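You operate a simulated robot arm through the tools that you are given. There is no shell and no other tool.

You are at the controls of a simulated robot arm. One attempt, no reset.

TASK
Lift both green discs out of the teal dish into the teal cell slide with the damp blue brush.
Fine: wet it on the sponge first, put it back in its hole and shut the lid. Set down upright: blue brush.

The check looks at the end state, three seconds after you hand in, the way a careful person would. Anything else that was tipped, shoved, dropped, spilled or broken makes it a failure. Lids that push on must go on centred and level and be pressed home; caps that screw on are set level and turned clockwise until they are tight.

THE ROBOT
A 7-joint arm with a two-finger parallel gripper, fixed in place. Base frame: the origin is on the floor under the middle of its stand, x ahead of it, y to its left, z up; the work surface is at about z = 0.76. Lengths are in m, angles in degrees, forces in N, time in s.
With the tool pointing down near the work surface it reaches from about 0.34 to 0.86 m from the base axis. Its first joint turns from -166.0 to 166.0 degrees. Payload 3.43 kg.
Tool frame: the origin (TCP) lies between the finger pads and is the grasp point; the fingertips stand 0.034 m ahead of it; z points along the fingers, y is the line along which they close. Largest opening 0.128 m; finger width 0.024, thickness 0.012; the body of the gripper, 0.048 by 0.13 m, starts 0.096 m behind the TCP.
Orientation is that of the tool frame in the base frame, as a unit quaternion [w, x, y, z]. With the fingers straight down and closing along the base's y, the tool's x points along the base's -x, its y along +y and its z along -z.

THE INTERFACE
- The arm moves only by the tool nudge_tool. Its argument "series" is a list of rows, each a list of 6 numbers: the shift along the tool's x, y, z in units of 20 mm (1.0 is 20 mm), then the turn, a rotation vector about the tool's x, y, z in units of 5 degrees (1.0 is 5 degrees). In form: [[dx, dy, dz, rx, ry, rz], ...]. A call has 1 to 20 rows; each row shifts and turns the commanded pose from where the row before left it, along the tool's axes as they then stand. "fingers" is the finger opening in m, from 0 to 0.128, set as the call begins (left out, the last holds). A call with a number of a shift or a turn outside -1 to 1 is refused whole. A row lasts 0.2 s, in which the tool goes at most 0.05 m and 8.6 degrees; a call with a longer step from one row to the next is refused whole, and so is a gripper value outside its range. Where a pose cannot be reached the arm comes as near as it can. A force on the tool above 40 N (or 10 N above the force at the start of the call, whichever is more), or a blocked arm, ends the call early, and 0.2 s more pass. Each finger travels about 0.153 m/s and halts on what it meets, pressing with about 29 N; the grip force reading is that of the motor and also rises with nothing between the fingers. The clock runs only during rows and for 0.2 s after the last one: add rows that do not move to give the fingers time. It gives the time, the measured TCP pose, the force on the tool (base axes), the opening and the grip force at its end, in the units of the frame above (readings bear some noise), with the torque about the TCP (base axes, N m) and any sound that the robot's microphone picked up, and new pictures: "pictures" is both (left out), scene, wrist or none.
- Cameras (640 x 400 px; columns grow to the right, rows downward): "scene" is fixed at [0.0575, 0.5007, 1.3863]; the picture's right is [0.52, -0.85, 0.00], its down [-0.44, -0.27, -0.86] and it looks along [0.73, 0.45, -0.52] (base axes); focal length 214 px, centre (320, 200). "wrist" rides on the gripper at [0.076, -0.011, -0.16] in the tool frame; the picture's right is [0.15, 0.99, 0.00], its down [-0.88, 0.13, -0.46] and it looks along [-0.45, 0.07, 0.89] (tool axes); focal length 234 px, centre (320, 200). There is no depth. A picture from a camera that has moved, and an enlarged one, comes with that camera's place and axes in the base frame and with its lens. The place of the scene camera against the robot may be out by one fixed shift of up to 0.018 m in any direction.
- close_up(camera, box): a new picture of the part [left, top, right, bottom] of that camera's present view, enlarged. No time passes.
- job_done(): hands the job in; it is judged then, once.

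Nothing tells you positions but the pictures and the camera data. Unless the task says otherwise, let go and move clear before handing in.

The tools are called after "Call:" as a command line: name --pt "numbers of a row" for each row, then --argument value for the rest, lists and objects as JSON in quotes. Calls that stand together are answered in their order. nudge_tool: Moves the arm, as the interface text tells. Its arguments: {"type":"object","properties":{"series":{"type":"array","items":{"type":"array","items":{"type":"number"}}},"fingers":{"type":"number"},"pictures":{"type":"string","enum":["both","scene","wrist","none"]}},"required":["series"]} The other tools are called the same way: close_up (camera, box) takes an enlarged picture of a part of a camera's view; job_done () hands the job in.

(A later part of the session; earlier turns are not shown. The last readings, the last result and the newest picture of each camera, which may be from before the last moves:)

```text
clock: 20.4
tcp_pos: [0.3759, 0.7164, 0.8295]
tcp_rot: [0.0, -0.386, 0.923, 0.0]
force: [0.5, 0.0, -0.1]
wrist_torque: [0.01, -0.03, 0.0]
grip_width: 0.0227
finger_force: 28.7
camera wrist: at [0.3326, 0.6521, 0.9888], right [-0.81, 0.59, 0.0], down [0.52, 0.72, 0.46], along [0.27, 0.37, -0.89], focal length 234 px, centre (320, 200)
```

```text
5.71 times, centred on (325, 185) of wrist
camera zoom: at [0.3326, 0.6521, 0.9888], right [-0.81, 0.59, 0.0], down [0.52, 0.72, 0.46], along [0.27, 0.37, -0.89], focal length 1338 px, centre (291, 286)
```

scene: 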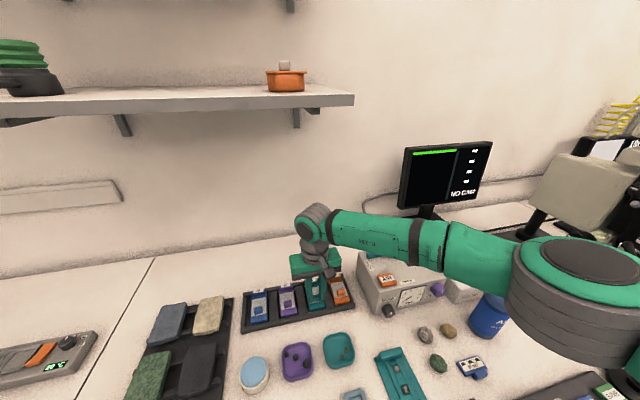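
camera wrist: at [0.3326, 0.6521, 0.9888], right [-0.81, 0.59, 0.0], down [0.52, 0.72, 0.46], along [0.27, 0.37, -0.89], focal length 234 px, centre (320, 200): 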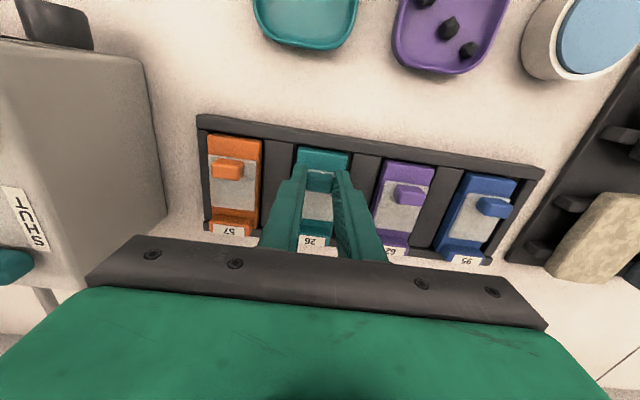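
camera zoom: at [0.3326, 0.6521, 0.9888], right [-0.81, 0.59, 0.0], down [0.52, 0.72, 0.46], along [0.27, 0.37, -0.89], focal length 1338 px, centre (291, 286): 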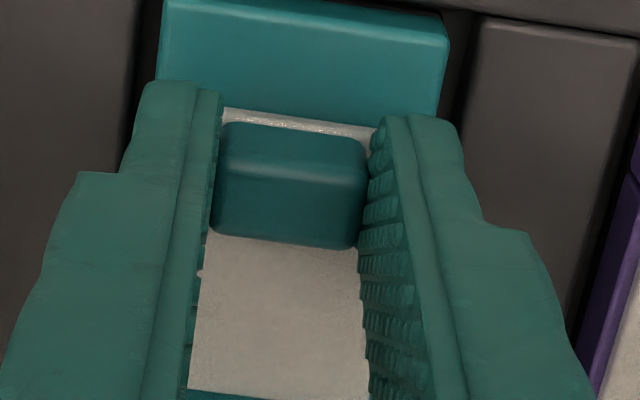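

I'm gripping the knob (22.7 mm wide). The plate's near edge stands above the near block, so I'll try sliding it toward the near end in tiny steps and watch the force.

Call:
nudge_tool --pt "0.1 0 0 0 0 0" --pt "0.1 0 0 0 0 0" --pt "0 0 0 0 0 0"

Call:
close_up --camera "wrist" --box '[280, 150, 370, 220]'

Call:
close_up --camera "scene" --box '[300, 270, 350, 310]'

```text
clock: 21.2
tcp_pos: [0.3746, 0.7129, 0.829]
tcp_rot: [0.0, -0.385, 0.923, 0.0]
force: [0.1, 0.5, -1.1]
wrist_torque: [0.01, -0.02, -0.05]
grip_width: 0.0225
finger_force: 28.7
camera wrist: at [0.33, 0.6494, 0.9888], right [-0.81, 0.59, 0.0], down [0.53, 0.72, 0.46], along [0.27, 0.37, -0.89], focal length 234 px, centre (320, 200)
```

scene: 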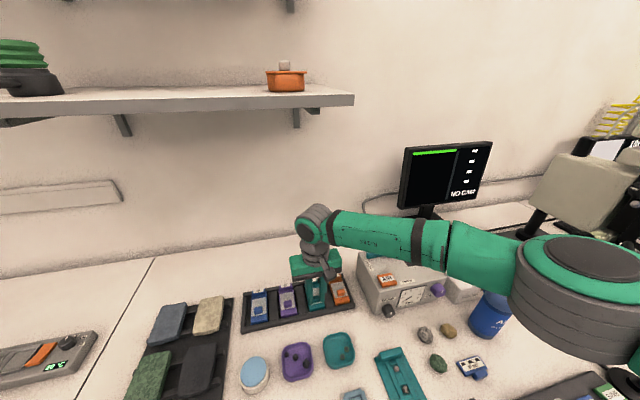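
wrist: 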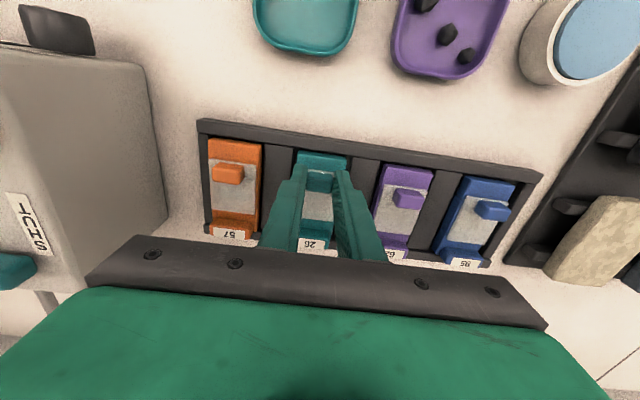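

```text
5.71 times, centred on (325, 185) of wrist
camera zoom: at [0.33, 0.6494, 0.9888], right [-0.81, 0.59, 0.0], down [0.53, 0.72, 0.46], along [0.27, 0.37, -0.89], focal length 1338 px, centre (291, 286)
```

zoom: 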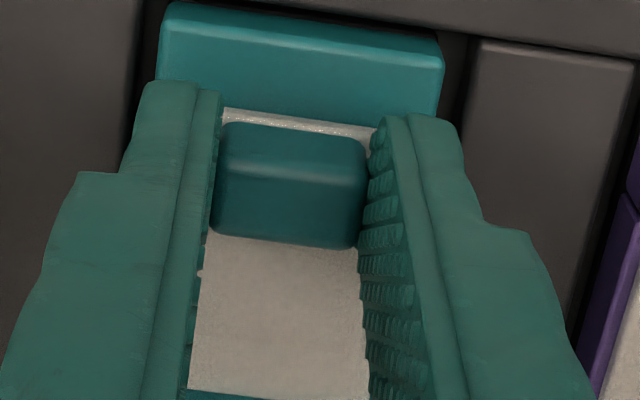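

```text
10.00 times, centred on (325, 290) of scene
camera zoom: at [0.0575, 0.5007, 1.3863], right [0.52, -0.85, 0.0], down [-0.44, -0.27, -0.86], along [0.73, 0.45, -0.52], focal length 2145 px, centre (270, -700)
```

zoom: 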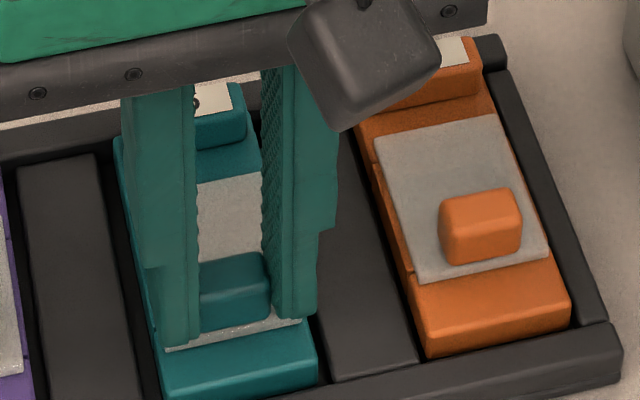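

The lid slides freely. I'll keep sliding it toward the near end.

Call:
nudge_tool --pt "0.25 0 0 0 0 0" --pt "0.25 0 0 0 0 0" --pt "0.25 0 0 0 0 0" --pt "0.25 0 0 0 0 0" --pt "0 0 0 0 0 0"

Call:
close_up --camera "wrist" --box '[270, 140, 370, 230]'

Call:
close_up --camera "scene" --box '[295, 265, 355, 320]'

```text
clock: 22.4
tcp_pos: [0.3603, 0.6988, 0.8298]
tcp_rot: [-0.001, -0.385, 0.923, 0.0]
force: [0.9, 0.2, -1.0]
wrist_torque: [-0.03, -0.01, 0.01]
grip_width: 0.0227
finger_force: 29.1
camera wrist: at [0.3156, 0.6353, 0.9891], right [-0.81, 0.59, 0.0], down [0.53, 0.72, 0.46], along [0.27, 0.37, -0.89], focal length 234 px, centre (320, 200)
```

scene: 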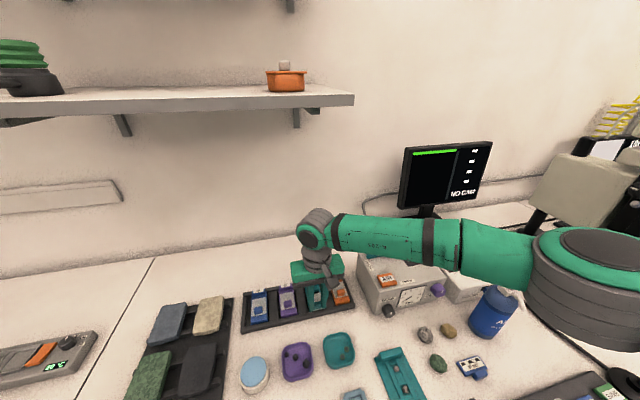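
wrist: 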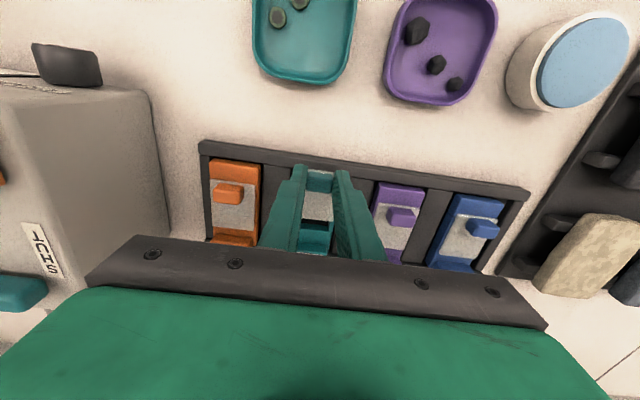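

```text
4.44 times, centred on (320, 185) of wrist
camera zoom: at [0.3156, 0.6353, 0.9891], right [-0.81, 0.59, 0.0], down [0.53, 0.72, 0.46], along [0.27, 0.37, -0.89], focal length 1041 px, centre (320, 267)
```

zoom: 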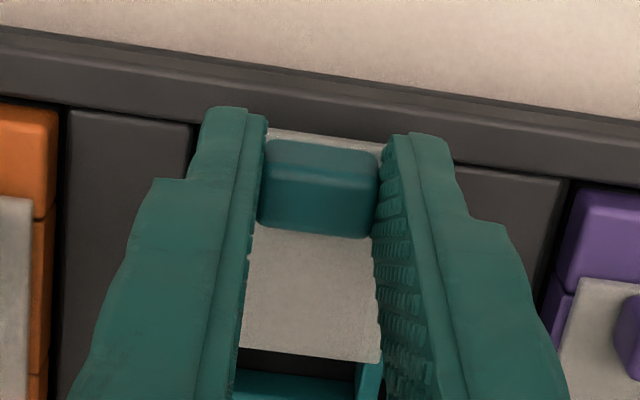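

```text
7.27 times, centred on (325, 292) of scene
camera zoom: at [0.0575, 0.5007, 1.3863], right [0.52, -0.85, 0.0], down [-0.44, -0.27, -0.86], along [0.73, 0.45, -0.52], focal length 1560 px, centre (284, -473)
```

zoom: 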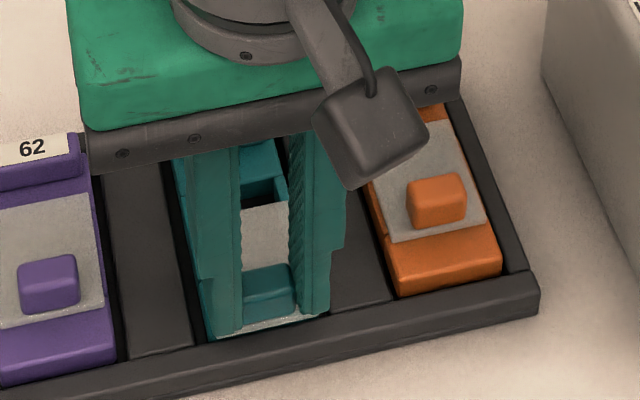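

The cell is opening up. I'll continue sliding in small steps and check for contact with the rack rail.

Call:
nudge_tool --pt "0.2 0 0 0 0 0" --pt "0.2 0 0 0 0 0" --pt "0 0 0 0 0 0"

Call:
close_up --camera "scene" --box '[295, 265, 355, 320]'

```text
clock: 23.2
tcp_pos: [0.3551, 0.6928, 0.8308]
tcp_rot: [0.001, -0.386, 0.923, 0.0]
force: [-0.1, 0.8, -0.5]
wrist_torque: [0.0, 0.03, -0.01]
grip_width: 0.0225
finger_force: 29.0
camera wrist: at [0.3101, 0.6296, 0.9891], right [-0.81, 0.59, 0.0], down [0.52, 0.72, 0.46], along [0.27, 0.37, -0.89], focal length 234 px, centre (320, 200)
```

scene: 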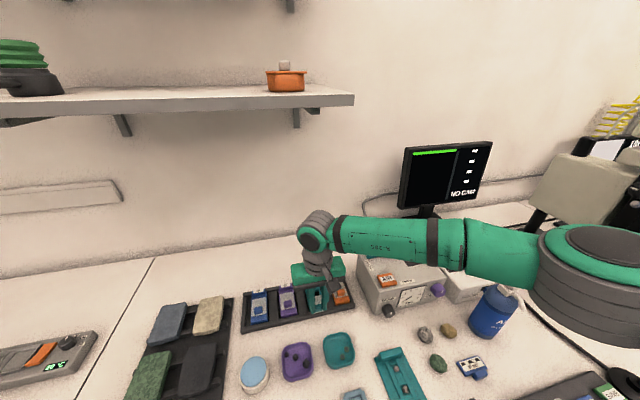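
wrist: 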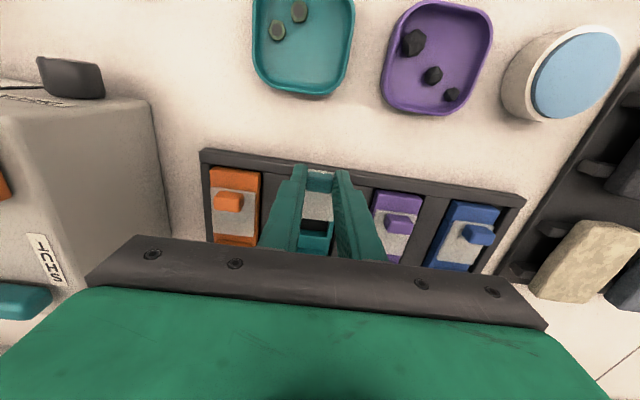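

```text
7.27 times, centred on (325, 292) of scene
camera zoom: at [0.0575, 0.5007, 1.3863], right [0.52, -0.85, 0.0], down [-0.44, -0.27, -0.86], along [0.73, 0.45, -0.52], focal length 1560 px, centre (284, -473)
```

zoom: 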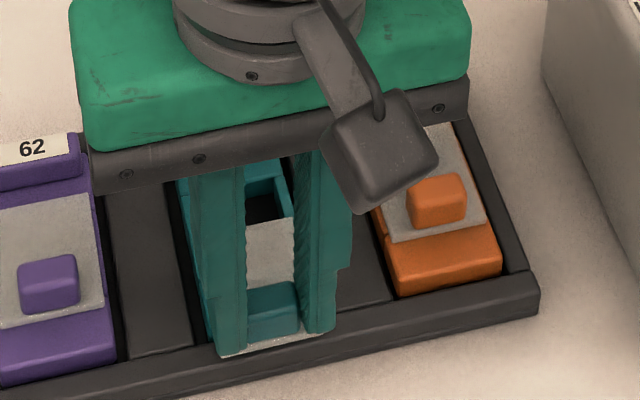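

Still free. I'll slide another 10 mm so the cell is fully open, then look.

Call:
nudge_tool --pt "0.2 0 0 0 0 0" --pt "0.2 0 0 0 0 0" --pt "0.1 0 0 0 0 0" --pt "0 0 0 0 0 0"

Call:
close_up --camera "scene" --box '[295, 265, 355, 320]'

Call:
close_up --camera "wrist" --box '[270, 160, 370, 260]'

```text
clock: 24.2
tcp_pos: [0.3473, 0.6866, 0.8306]
tcp_rot: [0.0, -0.386, 0.923, 0.0]
force: [0.4, 0.6, 0.0]
wrist_torque: [-0.04, 0.06, -0.03]
grip_width: 0.0225
finger_force: 29.6
camera wrist: at [0.303, 0.6224, 0.989], right [-0.81, 0.59, 0.0], down [0.52, 0.72, 0.46], along [0.27, 0.37, -0.89], focal length 234 px, centre (320, 200)
```

scene: 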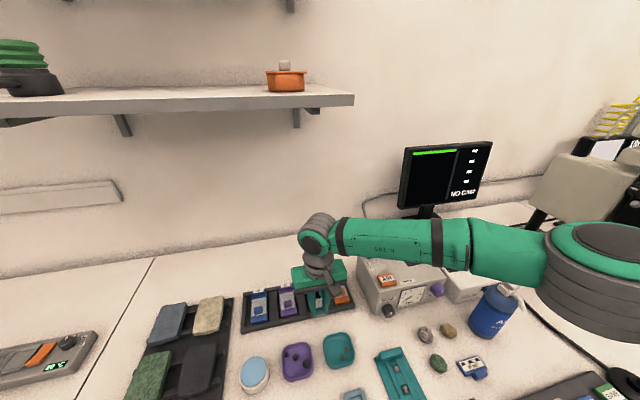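
wrist: 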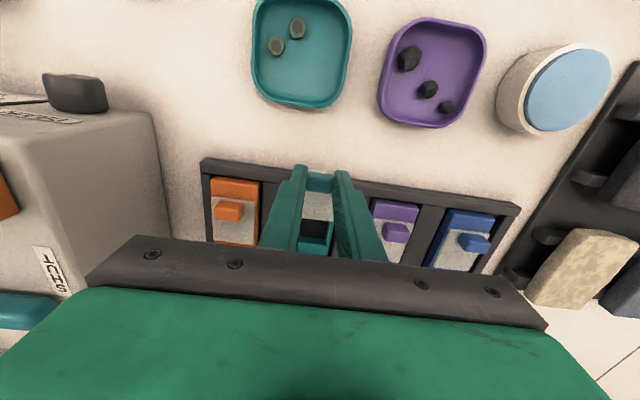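

```text
7.27 times, centred on (325, 292) of scene
camera zoom: at [0.0575, 0.5007, 1.3863], right [0.52, -0.85, 0.0], down [-0.44, -0.27, -0.86], along [0.73, 0.45, -0.52], focal length 1560 px, centre (284, -473)
```

zoom: 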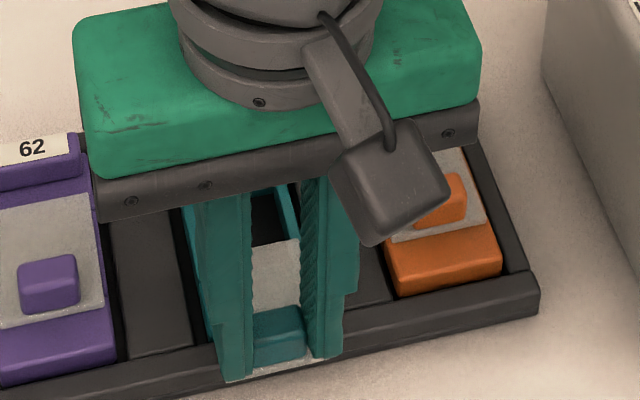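

```text
4.00 times, centred on (320, 210) of wrist
camera zoom: at [0.303, 0.6224, 0.989], right [-0.81, 0.59, 0.0], down [0.52, 0.72, 0.46], along [0.27, 0.37, -0.89], focal length 937 px, centre (320, 160)
```

zoom: 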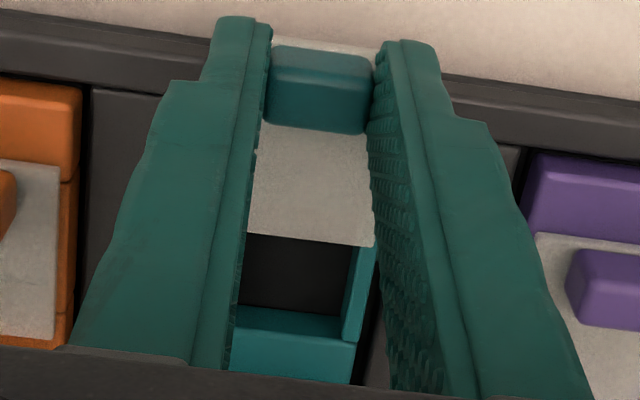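

The cell (black floor) is exposed. I'll release the knob and rise to look.

Call:
nudge_tool --pt "0 0 0 0 0 0" --pt "0 0 0 0 0 0" --pt "0 0 -1 0 0 0" --pt "0 0 -1 0 0 0" --pt "0 0 -1 0 0 0" --pt "0 0 -1 0 0 0" --pt "0.5 0 -1 0 0 0" --pt "0.5 0 -1 0 0 0" --fingers 0.06

Call:
close_up --camera "wrist" --box '[270, 120, 370, 240]'

Call:
close_up --camera "scene" --box '[295, 265, 355, 320]'

```text
clock: 26.0
tcp_pos: [0.3339, 0.6718, 0.9505]
tcp_rot: [-0.001, -0.386, 0.923, 0.0]
force: [-0.4, 0.4, 0.5]
wrist_torque: [-0.02, 0.0, 0.01]
grip_width: 0.0601
finger_force: 0.0
camera wrist: at [0.2888, 0.6075, 1.1088], right [-0.81, 0.59, 0.0], down [0.52, 0.72, 0.46], along [0.27, 0.37, -0.89], focal length 234 px, centre (320, 200)
```

scene: 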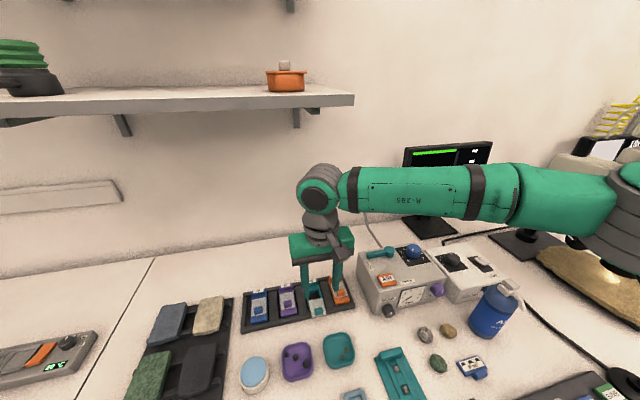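
wrist: 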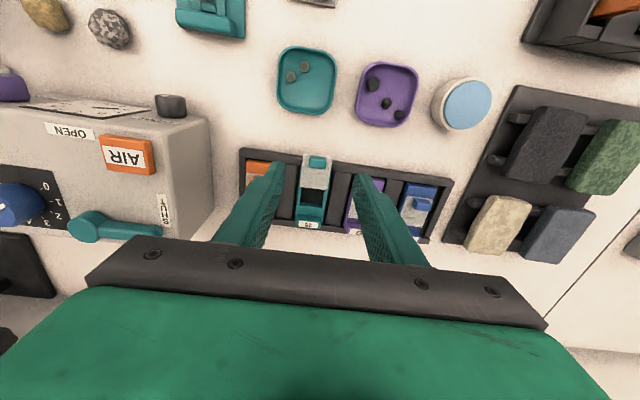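

```text
3.33 times, centred on (320, 180) of wrist
camera zoom: at [0.2888, 0.6075, 1.1088], right [-0.81, 0.59, 0.0], down [0.52, 0.72, 0.46], along [0.27, 0.37, -0.89], focal length 781 px, centre (320, 267)
```

zoom: 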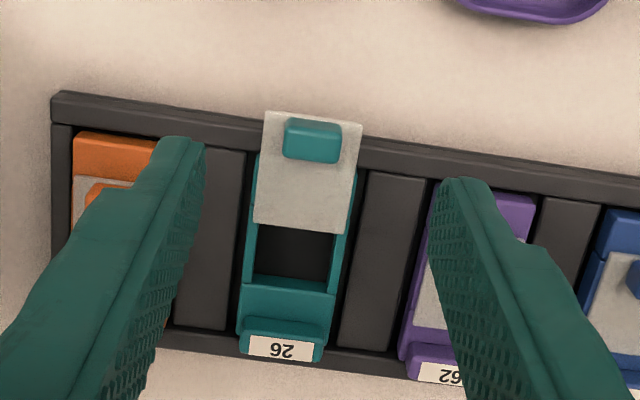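

```text
7.27 times, centred on (325, 292) of scene
camera zoom: at [0.0575, 0.5007, 1.3863], right [0.52, -0.85, 0.0], down [-0.44, -0.27, -0.86], along [0.73, 0.45, -0.52], focal length 1560 px, centre (284, -473)
```

zoom: 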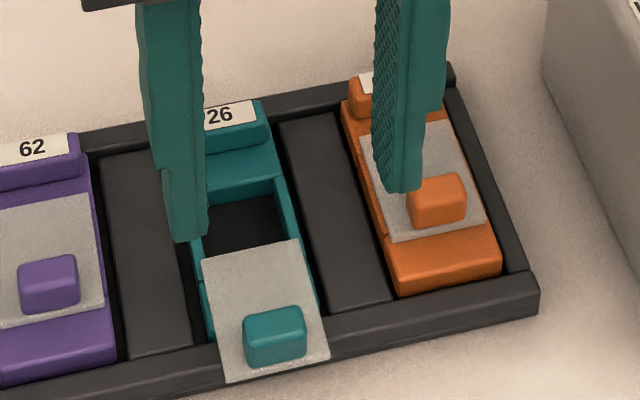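

The lid stays level and the cell is open about 31×32 mm. Next is the blue brush, which I triangulate at about (-0.015, 0.759) with its top near z 0.90. I'll move above it with the same tool yaw.

Call:
nudge_tool --pt "0 0 -1 0 0 0" --pt "0 0 -1 0 0 0" --pt "0.57 0.97 -0.1 0 0 0" --pt "0.57 0.97 -0.1 0 0 0" --pt "0.57 0.97 -0.1 0 0 0" --pt "0.57 0.97 -0.1 0 0 0" --pt "0.57 0.97 -0.1 0 0 0" --pt "0.57 0.97 -0.1 0 0 0" --pt "0.57 0.97 -0.1 0 0 0" --pt "0.57 0.97 -0.1 0 0 0" --pt "0.57 0.97 -0.1 0 0 0" --pt "0.57 0.97 -0.1 0 0 0" --pt "0.57 0.97 -0.1 0 0 0" --pt "0.57 0.97 -0.1 0 0 0" --pt "0.57 0.97 -0.1 0 0 0" --pt "0.57 0.97 -0.1 0 0 0" --pt "0.57 0.97 -0.1 0 0 0" --pt "0.57 0.97 -0.1 0 0 0" --fingers 0.04

```text
clock: 29.8
tcp_pos: [-0.015, 0.7604, 1.0214]
tcp_rot: [0.0, -0.386, 0.922, 0.0]
force: [-0.1, 0.4, -0.1]
wrist_torque: [-0.04, 0.0, 0.02]
grip_width: 0.0397
finger_force: 0.1
camera wrist: at [-0.06, 0.6966, 1.1804], right [-0.81, 0.59, 0.0], down [0.53, 0.72, 0.46], along [0.27, 0.37, -0.89], focal length 234 px, centre (320, 200)
```

scene: 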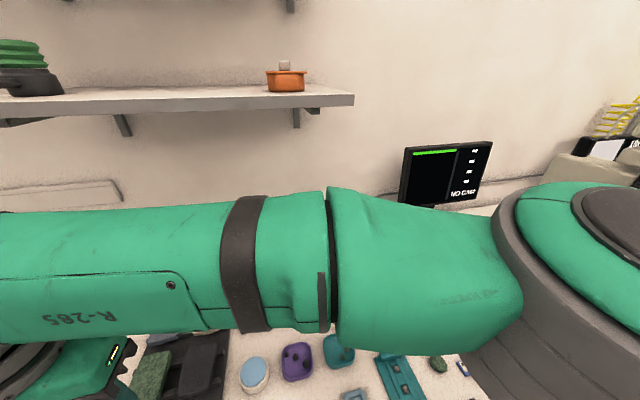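
wrist: 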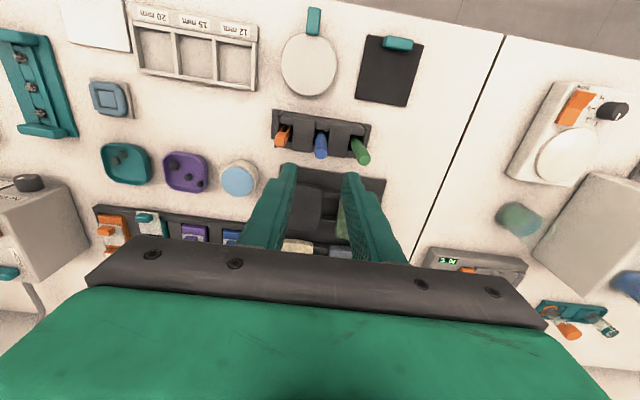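

Call:
close_up --camera "wrist" --box '[260, 95, 390, 185]'

Call:
close_up --camera "wrist" --box '[290, 120, 360, 180]'

```text
4.44 times, centred on (325, 140) of wrist
camera zoom: at [-0.06, 0.6966, 1.1804], right [-0.81, 0.59, 0.0], down [0.53, 0.72, 0.46], along [0.27, 0.37, -0.89], focal length 1041 px, centre (298, 467)
```

zoom: 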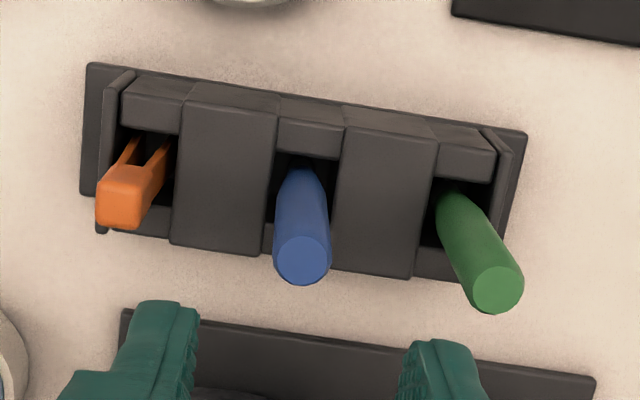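

```text
6.67 times, centred on (325, 150) of wrist
camera zoom: at [-0.06, 0.6966, 1.1804], right [-0.81, 0.59, 0.0], down [0.53, 0.72, 0.46], along [0.27, 0.37, -0.89], focal length 1561 px, centre (287, 533)
```

zoom: 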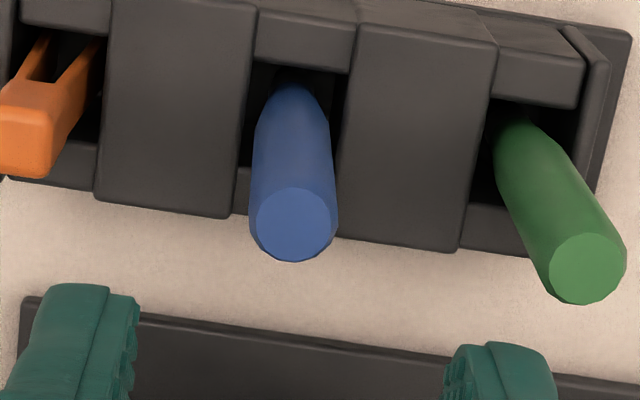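

The brush stands upright in the middle slot, and TCP is almost above it. I'll descend until the fingertips are just above its top, then check centring.

Call:
nudge_tool --pt "0 0 1 0 0 0" --pt "0 0.05 1 0 0 0" --pt "0 0 1 0 0 0" --pt "0 0 0.8 0 0 0" --pt "0 0 0 0 0 0" --fingers 0.036 --pictures "wrist"

Call:
close_up --camera "wrist" --box '[270, 110, 370, 210]'

```text
clock: 31.0
tcp_pos: [-0.0162, 0.7614, 0.9448]
tcp_rot: [0.0, -0.386, 0.923, -0.001]
force: [-0.1, 0.5, 0.2]
wrist_torque: [0.03, -0.02, -0.01]
grip_width: 0.0358
finger_force: 0.0
camera wrist: at [-0.061, 0.6971, 1.1043], right [-0.81, 0.59, 0.0], down [0.52, 0.72, 0.46], along [0.27, 0.37, -0.89], focal length 234 px, centre (320, 200)
```

wrist: 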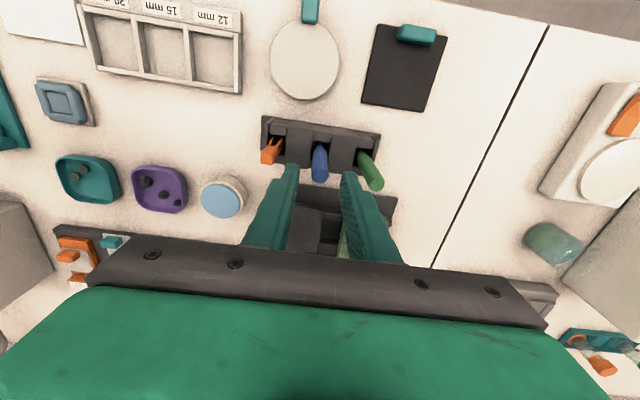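

```text
4.00 times, centred on (320, 160) of wrist
camera zoom: at [-0.061, 0.6971, 1.1043], right [-0.81, 0.59, 0.0], down [0.52, 0.72, 0.46], along [0.27, 0.37, -0.89], focal length 937 px, centre (320, 360)
```

zoom: 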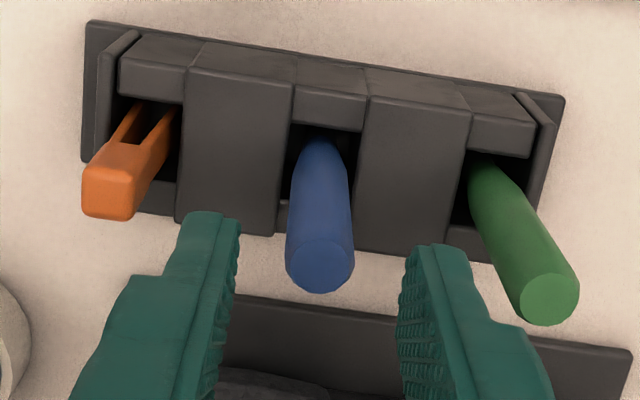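

The brush is well centred between the fingers. I'll descend in stages around the handle.

Call:
nudge_tool --pt "0 0 0.5 0 0 0" --pt "0 0 0.5 0 0 0" --pt "0 0 0.5 0 0 0" --pt "0 0 0.5 0 0 0" --pt "0 0 0.5 0 0 0" --pt "0 0 0 0 0 0" --fingers 0.03 --pictures "wrist"

Call:
close_up --camera "wrist" --box '[260, 110, 380, 210]'

```text
clock: 32.4
tcp_pos: [-0.0159, 0.76, 0.8952]
tcp_rot: [0.001, -0.387, 0.922, 0.0]
force: [0.6, -0.8, -0.2]
wrist_torque: [0.0, 0.0, -0.03]
grip_width: 0.0297
finger_force: 0.1
camera wrist: at [-0.0606, 0.6966, 1.0542], right [-0.81, 0.59, 0.0], down [0.52, 0.72, 0.46], along [0.27, 0.37, -0.89], focal length 234 px, centre (320, 200)
```

wrist: 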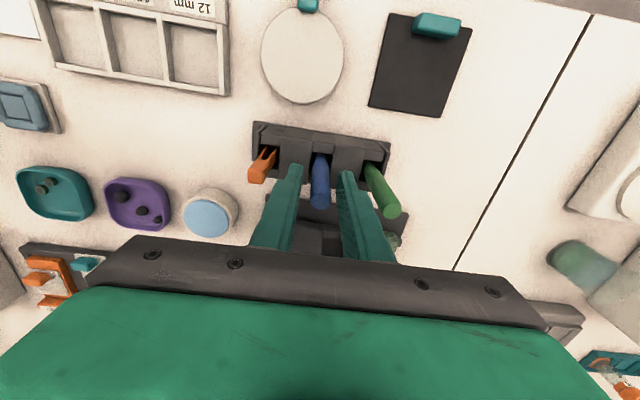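

```text
4.00 times, centred on (320, 160) of wrist
camera zoom: at [-0.0606, 0.6966, 1.0542], right [-0.81, 0.59, 0.0], down [0.52, 0.72, 0.46], along [0.27, 0.37, -0.89], focal length 937 px, centre (320, 360)
```

zoom: 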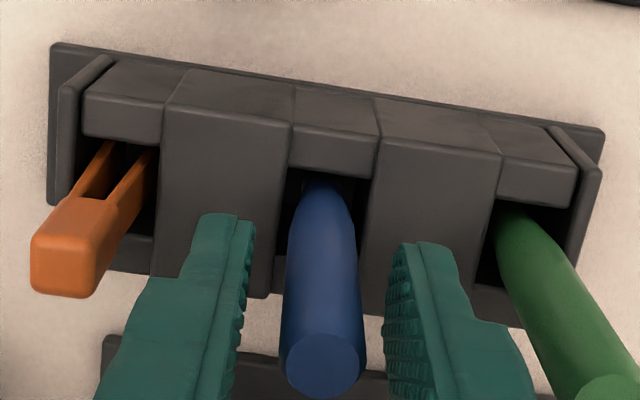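

Alignment is good. I'll go 7 mm lower and close on the handle.

Call:
nudge_tool --pt "0 0.03 0.35 0 0 0" --pt "0 0 0 0 0 0" --fingers 0.024 --pictures "none"

Call:
close_up --camera "wrist" --box '[270, 120, 370, 210]'

```text
clock: 33.0
tcp_pos: [-0.0168, 0.7611, 0.8894]
tcp_rot: [0.0, -0.386, 0.923, -0.001]
force: [-0.2, 0.5, 0.5]
wrist_torque: [0.02, -0.01, 0.02]
grip_width: 0.0241
finger_force: 0.1
```

```text
4.44 times, centred on (320, 165) of wrist
camera zoom: at [-0.061, 0.6975, 1.0475], right [-0.81, 0.59, 0.0], down [0.53, 0.72, 0.46], along [0.27, 0.37, -0.89], focal length 1041 px, centre (320, 356)
```

zoom: 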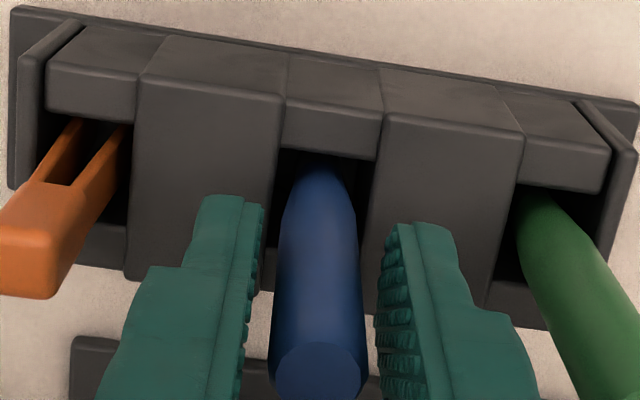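

Centred well. Closing on the brush.

Call:
nudge_tool --pt "0 0 0 0 0 0" --pt "0 0 0 0 0 0" --fingers 0.008 --pictures "none"

Call:
close_up --camera "wrist" --box '[260, 110, 380, 220]'

```text
clock: 33.6
tcp_pos: [-0.0165, 0.7614, 0.8887]
tcp_rot: [0.001, -0.385, 0.923, 0.001]
force: [-0.8, -0.1, -0.8]
wrist_torque: [0.03, 0.06, -0.02]
grip_width: 0.0152
finger_force: 29.3
```

```text
3.64 times, centred on (320, 165) of wrist
camera zoom: at [-0.0611, 0.6974, 1.0477], right [-0.81, 0.59, 0.0], down [0.52, 0.72, 0.46], along [0.27, 0.37, -0.89], focal length 852 px, centre (320, 327)
```

zoom: 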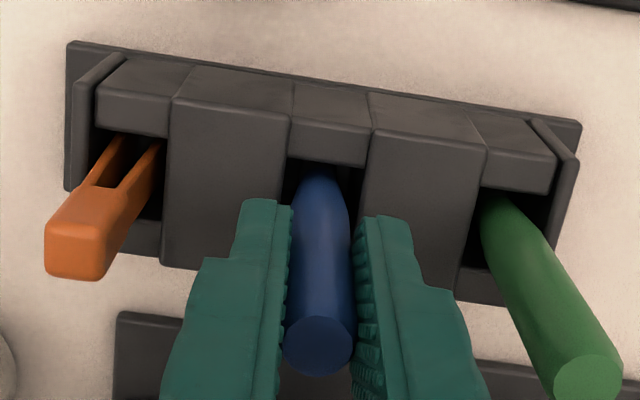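

The brush is gripped (15.2 mm). I'll lift it straight up, keeping a ledger of moves so I can return exactly.

Call:
nudge_tool --pt "0 0 -0.5 0 0 0" --pt "0 0 -0.5 0 0 0" --pt "0 0 -1 0 0 0" --pt "0 0 -1 0 0 0" --pt "0 0 -1 0 0 0" --pt "0 0 -1 0 0 0" --pt "0 0 -1 0 0 0" --pt "0 0 -1 0 0 0" --pt "0 0 0 0 0 0"

Call:
close_up --camera "wrist" --box '[240, 90, 400, 230]'

```text
clock: 35.6
tcp_pos: [-0.0171, 0.7611, 1.0276]
tcp_rot: [-0.001, -0.388, 0.922, 0.0]
force: [0.1, 0.0, 0.3]
wrist_torque: [-0.01, 0.02, 0.02]
grip_width: 0.0152
finger_force: 29.2
camera wrist: at [-0.0621, 0.6971, 1.1874], right [-0.81, 0.59, 0.0], down [0.52, 0.72, 0.46], along [0.27, 0.37, -0.89], focal length 234 px, centre (320, 200)
```

scene: 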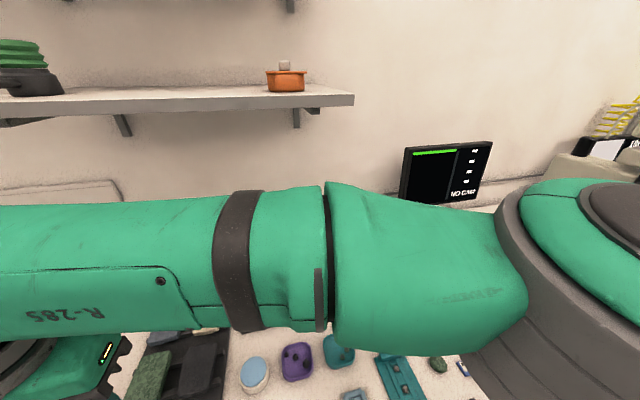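
wrist: 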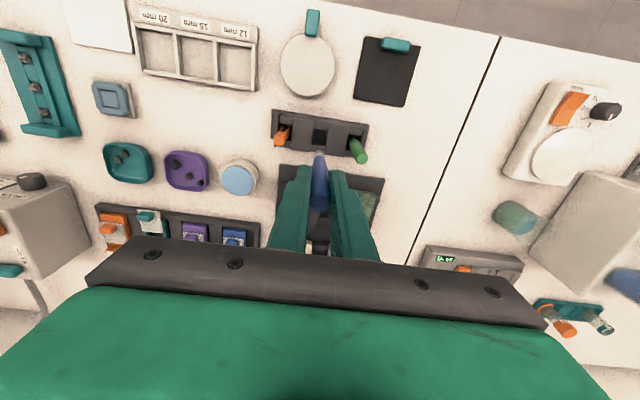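

```text
2.86 times, centred on (320, 160) of wrist
camera zoom: at [-0.0621, 0.6971, 1.1874], right [-0.81, 0.59, 0.0], down [0.52, 0.72, 0.46], along [0.27, 0.37, -0.89], focal length 669 px, centre (320, 314)
```

zoom: 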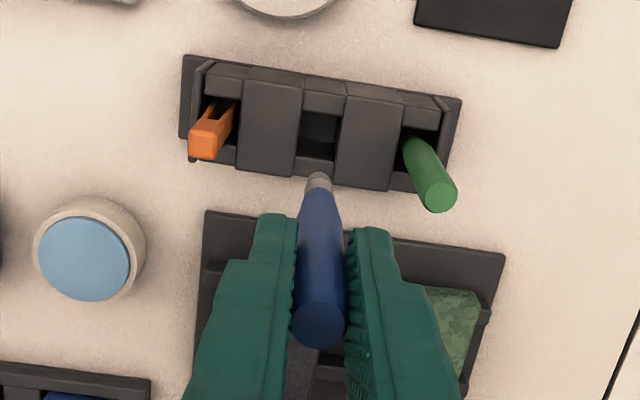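

Call:
close_up --camera "wrist" --box '[300, 120, 340, 170]'

Call:
close_up --camera "wrist" --box '[80, 120, 280, 240]'

Call:
close_up --camera "scene" --box '[0, 320, 160, 400]'

```text
8.00 times, centred on (320, 145) of wrist
camera zoom: at [-0.0621, 0.6971, 1.1874], right [-0.81, 0.59, 0.0], down [0.52, 0.72, 0.46], along [0.27, 0.37, -0.89], focal length 1873 px, centre (320, 640)
```

zoom: 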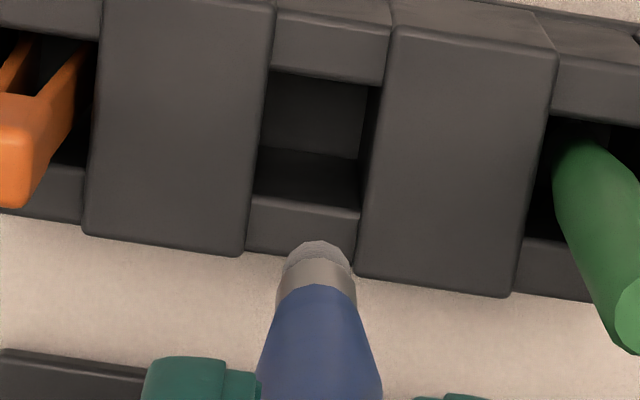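

```text
3.20 times, centred on (180, 180) of wrist
camera zoom: at [-0.0621, 0.6971, 1.1874], right [-0.81, 0.59, 0.0], down [0.52, 0.72, 0.46], along [0.27, 0.37, -0.89], focal length 749 px, centre (768, 264)
```

zoom: 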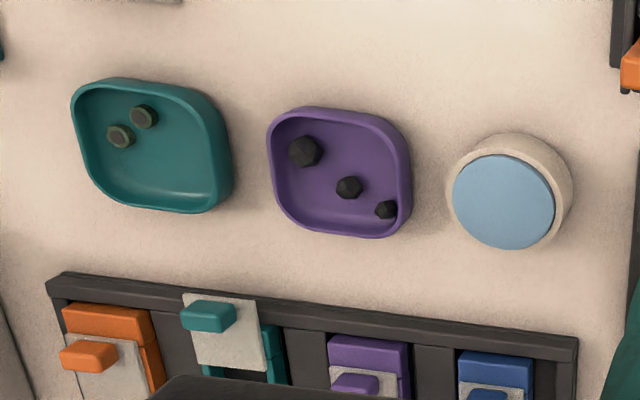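

```text
4.00 times, centred on (80, 360) of scene
camera zoom: at [0.0575, 0.5007, 1.3863], right [0.52, -0.85, 0.0], down [-0.44, -0.27, -0.86], along [0.73, 0.45, -0.52], focal length 858 px, centre (1280, -440)
```

zoom: 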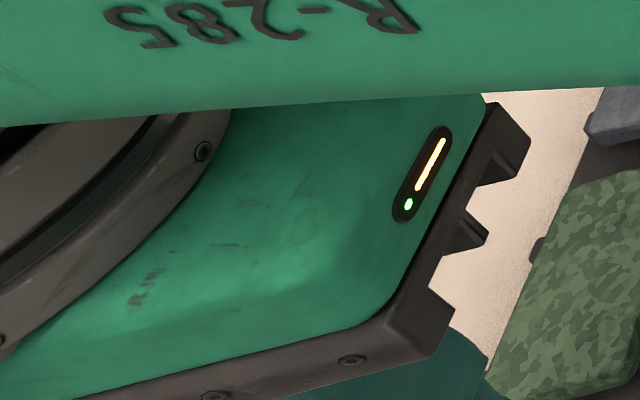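

The brush is out with a silver ferrule and soft tip about 0.12 m below the TCP. The sponge centre is near (0.155, 0.741) with its top at about z 0.79, so I'll move above it.

Call:
nudge_tool --pt "-0.76 -0.975 0 0 0 0" --pt "-0.76 -0.975 0 0 0 0" --pt "-0.76 -0.975 0 0 0 0" --pt "-0.76 -0.975 0 0 0 0" --pt "-0.76 -0.975 0 0 0 0" --pt "-0.76 -0.975 0 0 0 0" --pt "-0.76 -0.975 0 0 0 0" --pt "0 0 1 0 0 0" --pt "0 0 1 0 0 0" --pt "0 0 0 0 0 0"

Call:
close_up --camera "wrist" --box '[260, 90, 380, 190]'

Call:
close_up --camera "scene" --box '[200, 280, 320, 400]'

```text
clock: 37.8
tcp_pos: [0.1566, 0.7411, 0.9891]
tcp_rot: [-0.001, -0.385, 0.923, 0.0]
force: [0.4, 0.5, -0.6]
wrist_torque: [0.0, 0.01, 0.01]
grip_width: 0.015
finger_force: 28.3
camera wrist: at [0.1109, 0.6771, 1.1474], right [-0.81, 0.59, 0.0], down [0.52, 0.72, 0.46], along [0.27, 0.37, -0.89], focal length 234 px, centre (320, 200)
```

scene: 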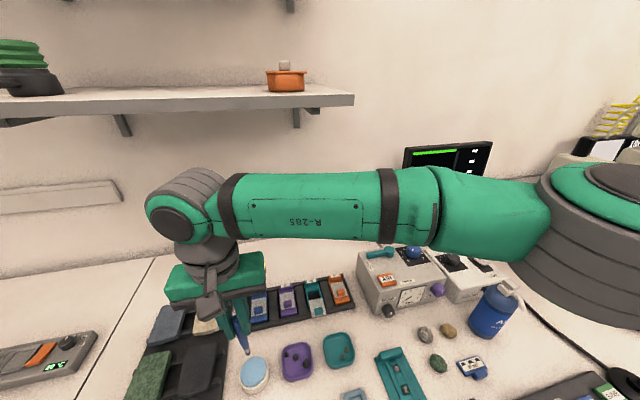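
wrist: 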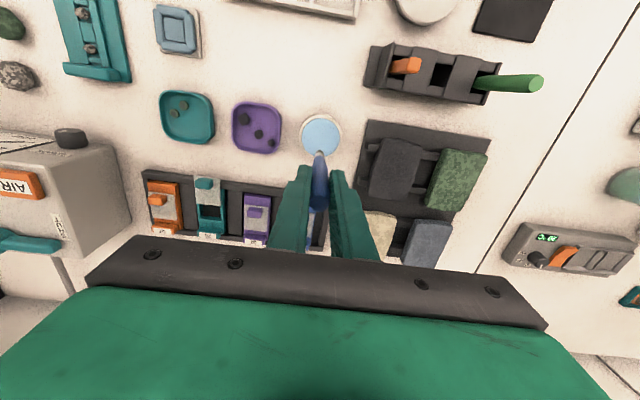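

```text
4.00 times, centred on (320, 140) of wrist
camera zoom: at [0.1109, 0.6771, 1.1474], right [-0.81, 0.59, 0.0], down [0.52, 0.72, 0.46], along [0.27, 0.37, -0.89], focal length 937 px, centre (320, 440)
```

zoom: 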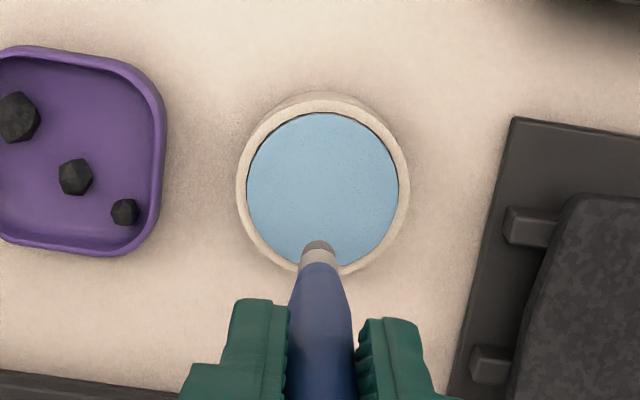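

```text
3.33 times, centred on (260, 340) of scene
camera zoom: at [0.0575, 0.5007, 1.3863], right [0.52, -0.85, 0.0], down [-0.44, -0.27, -0.86], along [0.73, 0.45, -0.52], focal length 715 px, centre (520, -267)
```

zoom: 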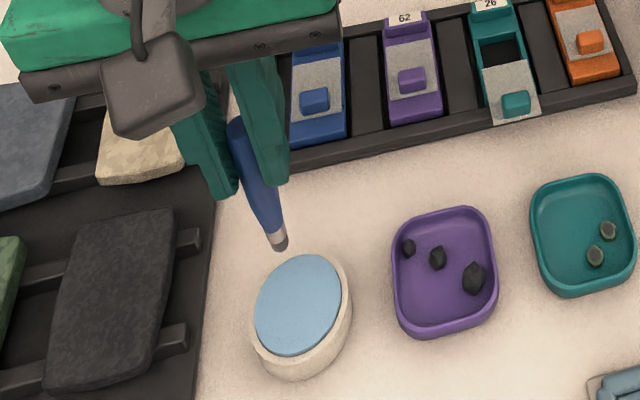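

The brush tip hangs over the sponge. I'll lower to about 15 mm above it and check.

Call:
nudge_tool --pt "0 0 1 0 0 0" --pt "0 0 1 0 0 0" --pt "0 0 0.7 0 0 0" --pt "0 0 0 0 0 0" --pictures "none"

Call:
close_up --camera "wrist" --box '[260, 90, 380, 190]'

Call:
close_up --camera "scene" --box '[220, 320, 300, 400]'

```text
clock: 38.8
tcp_pos: [0.155, 0.7404, 0.9337]
tcp_rot: [0.0, -0.387, 0.922, 0.0]
force: [-0.1, 0.4, 0.3]
wrist_torque: [-0.01, 0.02, 0.01]
grip_width: 0.0152
finger_force: 29.0
```

```text
4.00 times, centred on (320, 140) of wrist
camera zoom: at [0.1106, 0.6768, 1.0935], right [-0.81, 0.59, 0.0], down [0.52, 0.72, 0.46], along [0.27, 0.37, -0.89], focal length 937 px, centre (320, 440)
```

zoom: 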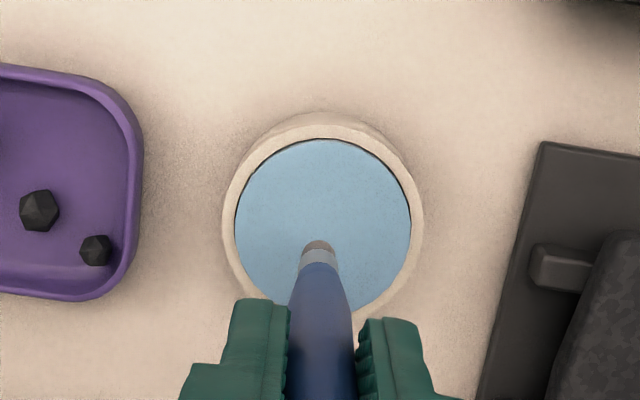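

```text
5.00 times, centred on (260, 360) of scene
camera zoom: at [0.0575, 0.5007, 1.3863], right [0.52, -0.85, 0.0], down [-0.44, -0.27, -0.86], along [0.73, 0.45, -0.52], focal length 1072 px, centre (620, -600)
```

zoom: 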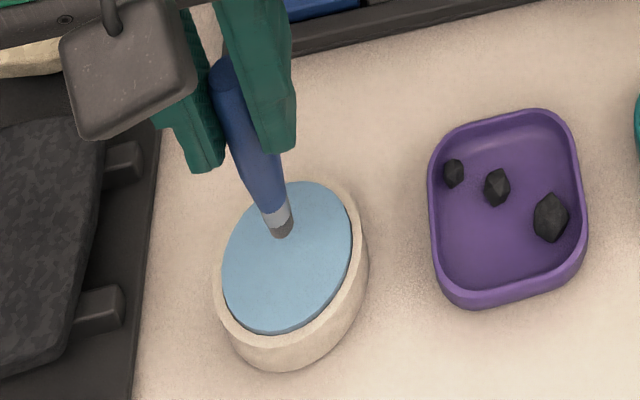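

The tip is about 20 mm above the sponge. Lowering gently.

Call:
nudge_tool --pt "0 0 0.25 0 0 0" --pt "0 0 0.25 0 0 0" --pt "0 0 0.25 0 0 0" --pt "0 0 0 0 0 0" --pictures "none"

Call:
close_up --camera "wrist" --box '[290, 120, 350, 180]'

Call:
close_up --camera "scene" --box '[230, 340, 290, 400]'

```text
clock: 39.8
tcp_pos: [0.1558, 0.7413, 0.9203]
tcp_rot: [-0.001, -0.386, 0.923, 0.0]
force: [-0.5, -2.4, 7.1]
wrist_torque: [-0.28, -0.03, -0.02]
grip_width: 0.0151
finger_force: 29.1
```

```text
6.67 times, centred on (320, 150) of wrist
camera zoom: at [0.1106, 0.6773, 1.0792], right [-0.81, 0.59, 0.0], down [0.52, 0.72, 0.46], along [0.27, 0.37, -0.89], focal length 1561 px, centre (320, 533)
```

zoom: 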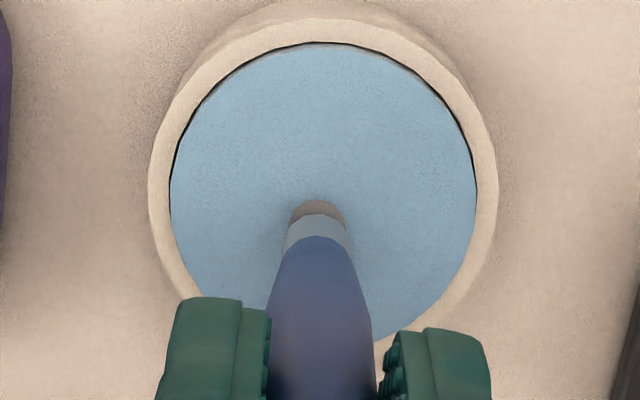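

```text
6.67 times, centred on (260, 370) of scene
camera zoom: at [0.0575, 0.5007, 1.3863], right [0.52, -0.85, 0.0], down [-0.44, -0.27, -0.86], along [0.73, 0.45, -0.52], focal length 1430 px, centre (720, -933)
```

zoom: 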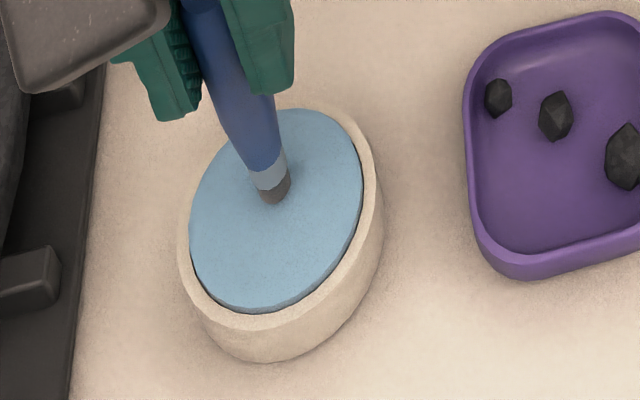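

The tip is pressing on the sponge at about 7 N. I'll dwell there a second, then lift and see whether the tip looks wet.

Call:
nudge_tool --pt "0 0 0 0 0 0" --pt "0 0 0 0 0 0" --pt "0 0 0 0 0 0" --pt "0 0 0 0 0 0" --pt "0 0 0 0 0 0" --pictures "none"

Call:
nudge_tool --pt "0 0 -0.25 0 0 0" --pt "0 0 -0.25 0 0 0" --pt "0 0 -0.5 0 0 0" --pt "0 0 -1 0 0 0" --pt "0 0 -1 0 0 0" --pt "0 0 0 0 0 0"

Call:
close_up --camera "wrist" --box '[290, 120, 350, 180]'

Call:
close_up --camera "scene" --box '[220, 320, 290, 390]'

```text
clock: 41.0
tcp_pos: [0.1552, 0.7398, 0.9203]
tcp_rot: [0.0, -0.386, 0.922, 0.0]
force: [0.7, 0.6, 10.9]
wrist_torque: [0.14, 0.02, -0.01]
grip_width: 0.015
finger_force: 29.3
```

```text
clock: 42.4
tcp_pos: [0.1552, 0.7407, 0.9801]
tcp_rot: [0.001, -0.386, 0.923, -0.001]
force: [0.1, -0.7, -0.4]
wrist_torque: [0.02, 0.0, 0.01]
grip_width: 0.0151
finger_force: 29.1
camera wrist: at [0.1107, 0.677, 1.139], right [-0.81, 0.59, 0.0], down [0.53, 0.72, 0.46], along [0.27, 0.37, -0.89], focal length 234 px, centre (320, 200)
```

scene: 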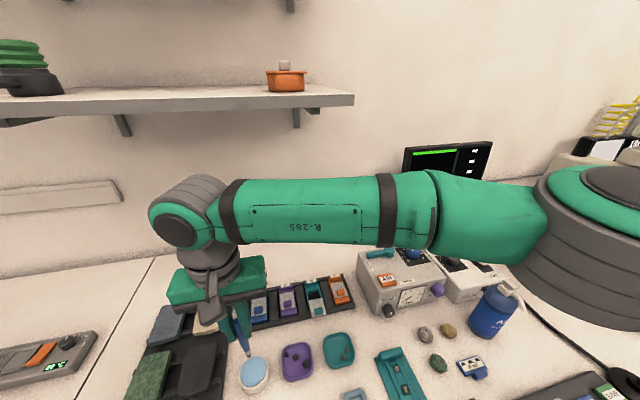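
wrist: 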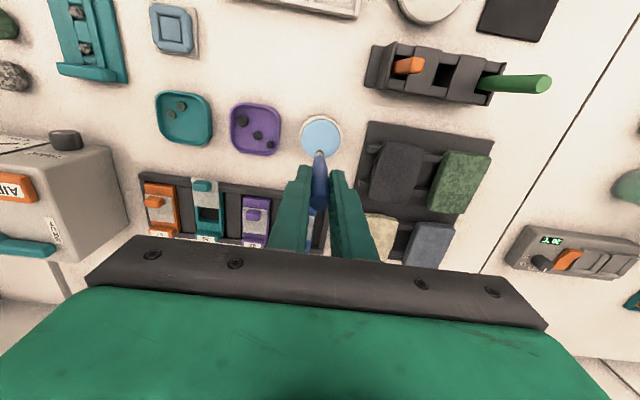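

```text
6.67 times, centred on (320, 150) of wrist
camera zoom: at [0.1107, 0.677, 1.139], right [-0.81, 0.59, 0.0], down [0.53, 0.72, 0.46], along [0.27, 0.37, -0.89], focal length 1561 px, centre (320, 533)
```

zoom: 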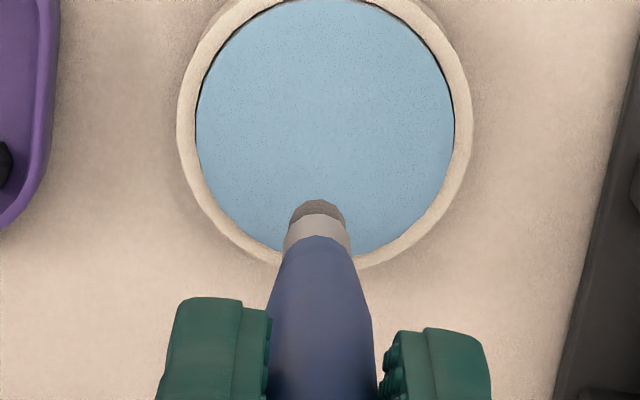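

```text
5.71 times, centred on (255, 355) of scene
camera zoom: at [0.0575, 0.5007, 1.3863], right [0.52, -0.85, 0.0], down [-0.44, -0.27, -0.86], along [0.73, 0.45, -0.52], focal length 1226 px, centre (691, -686)
```

zoom: 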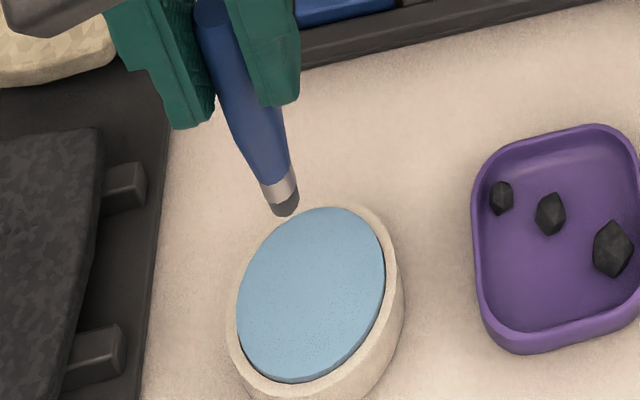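

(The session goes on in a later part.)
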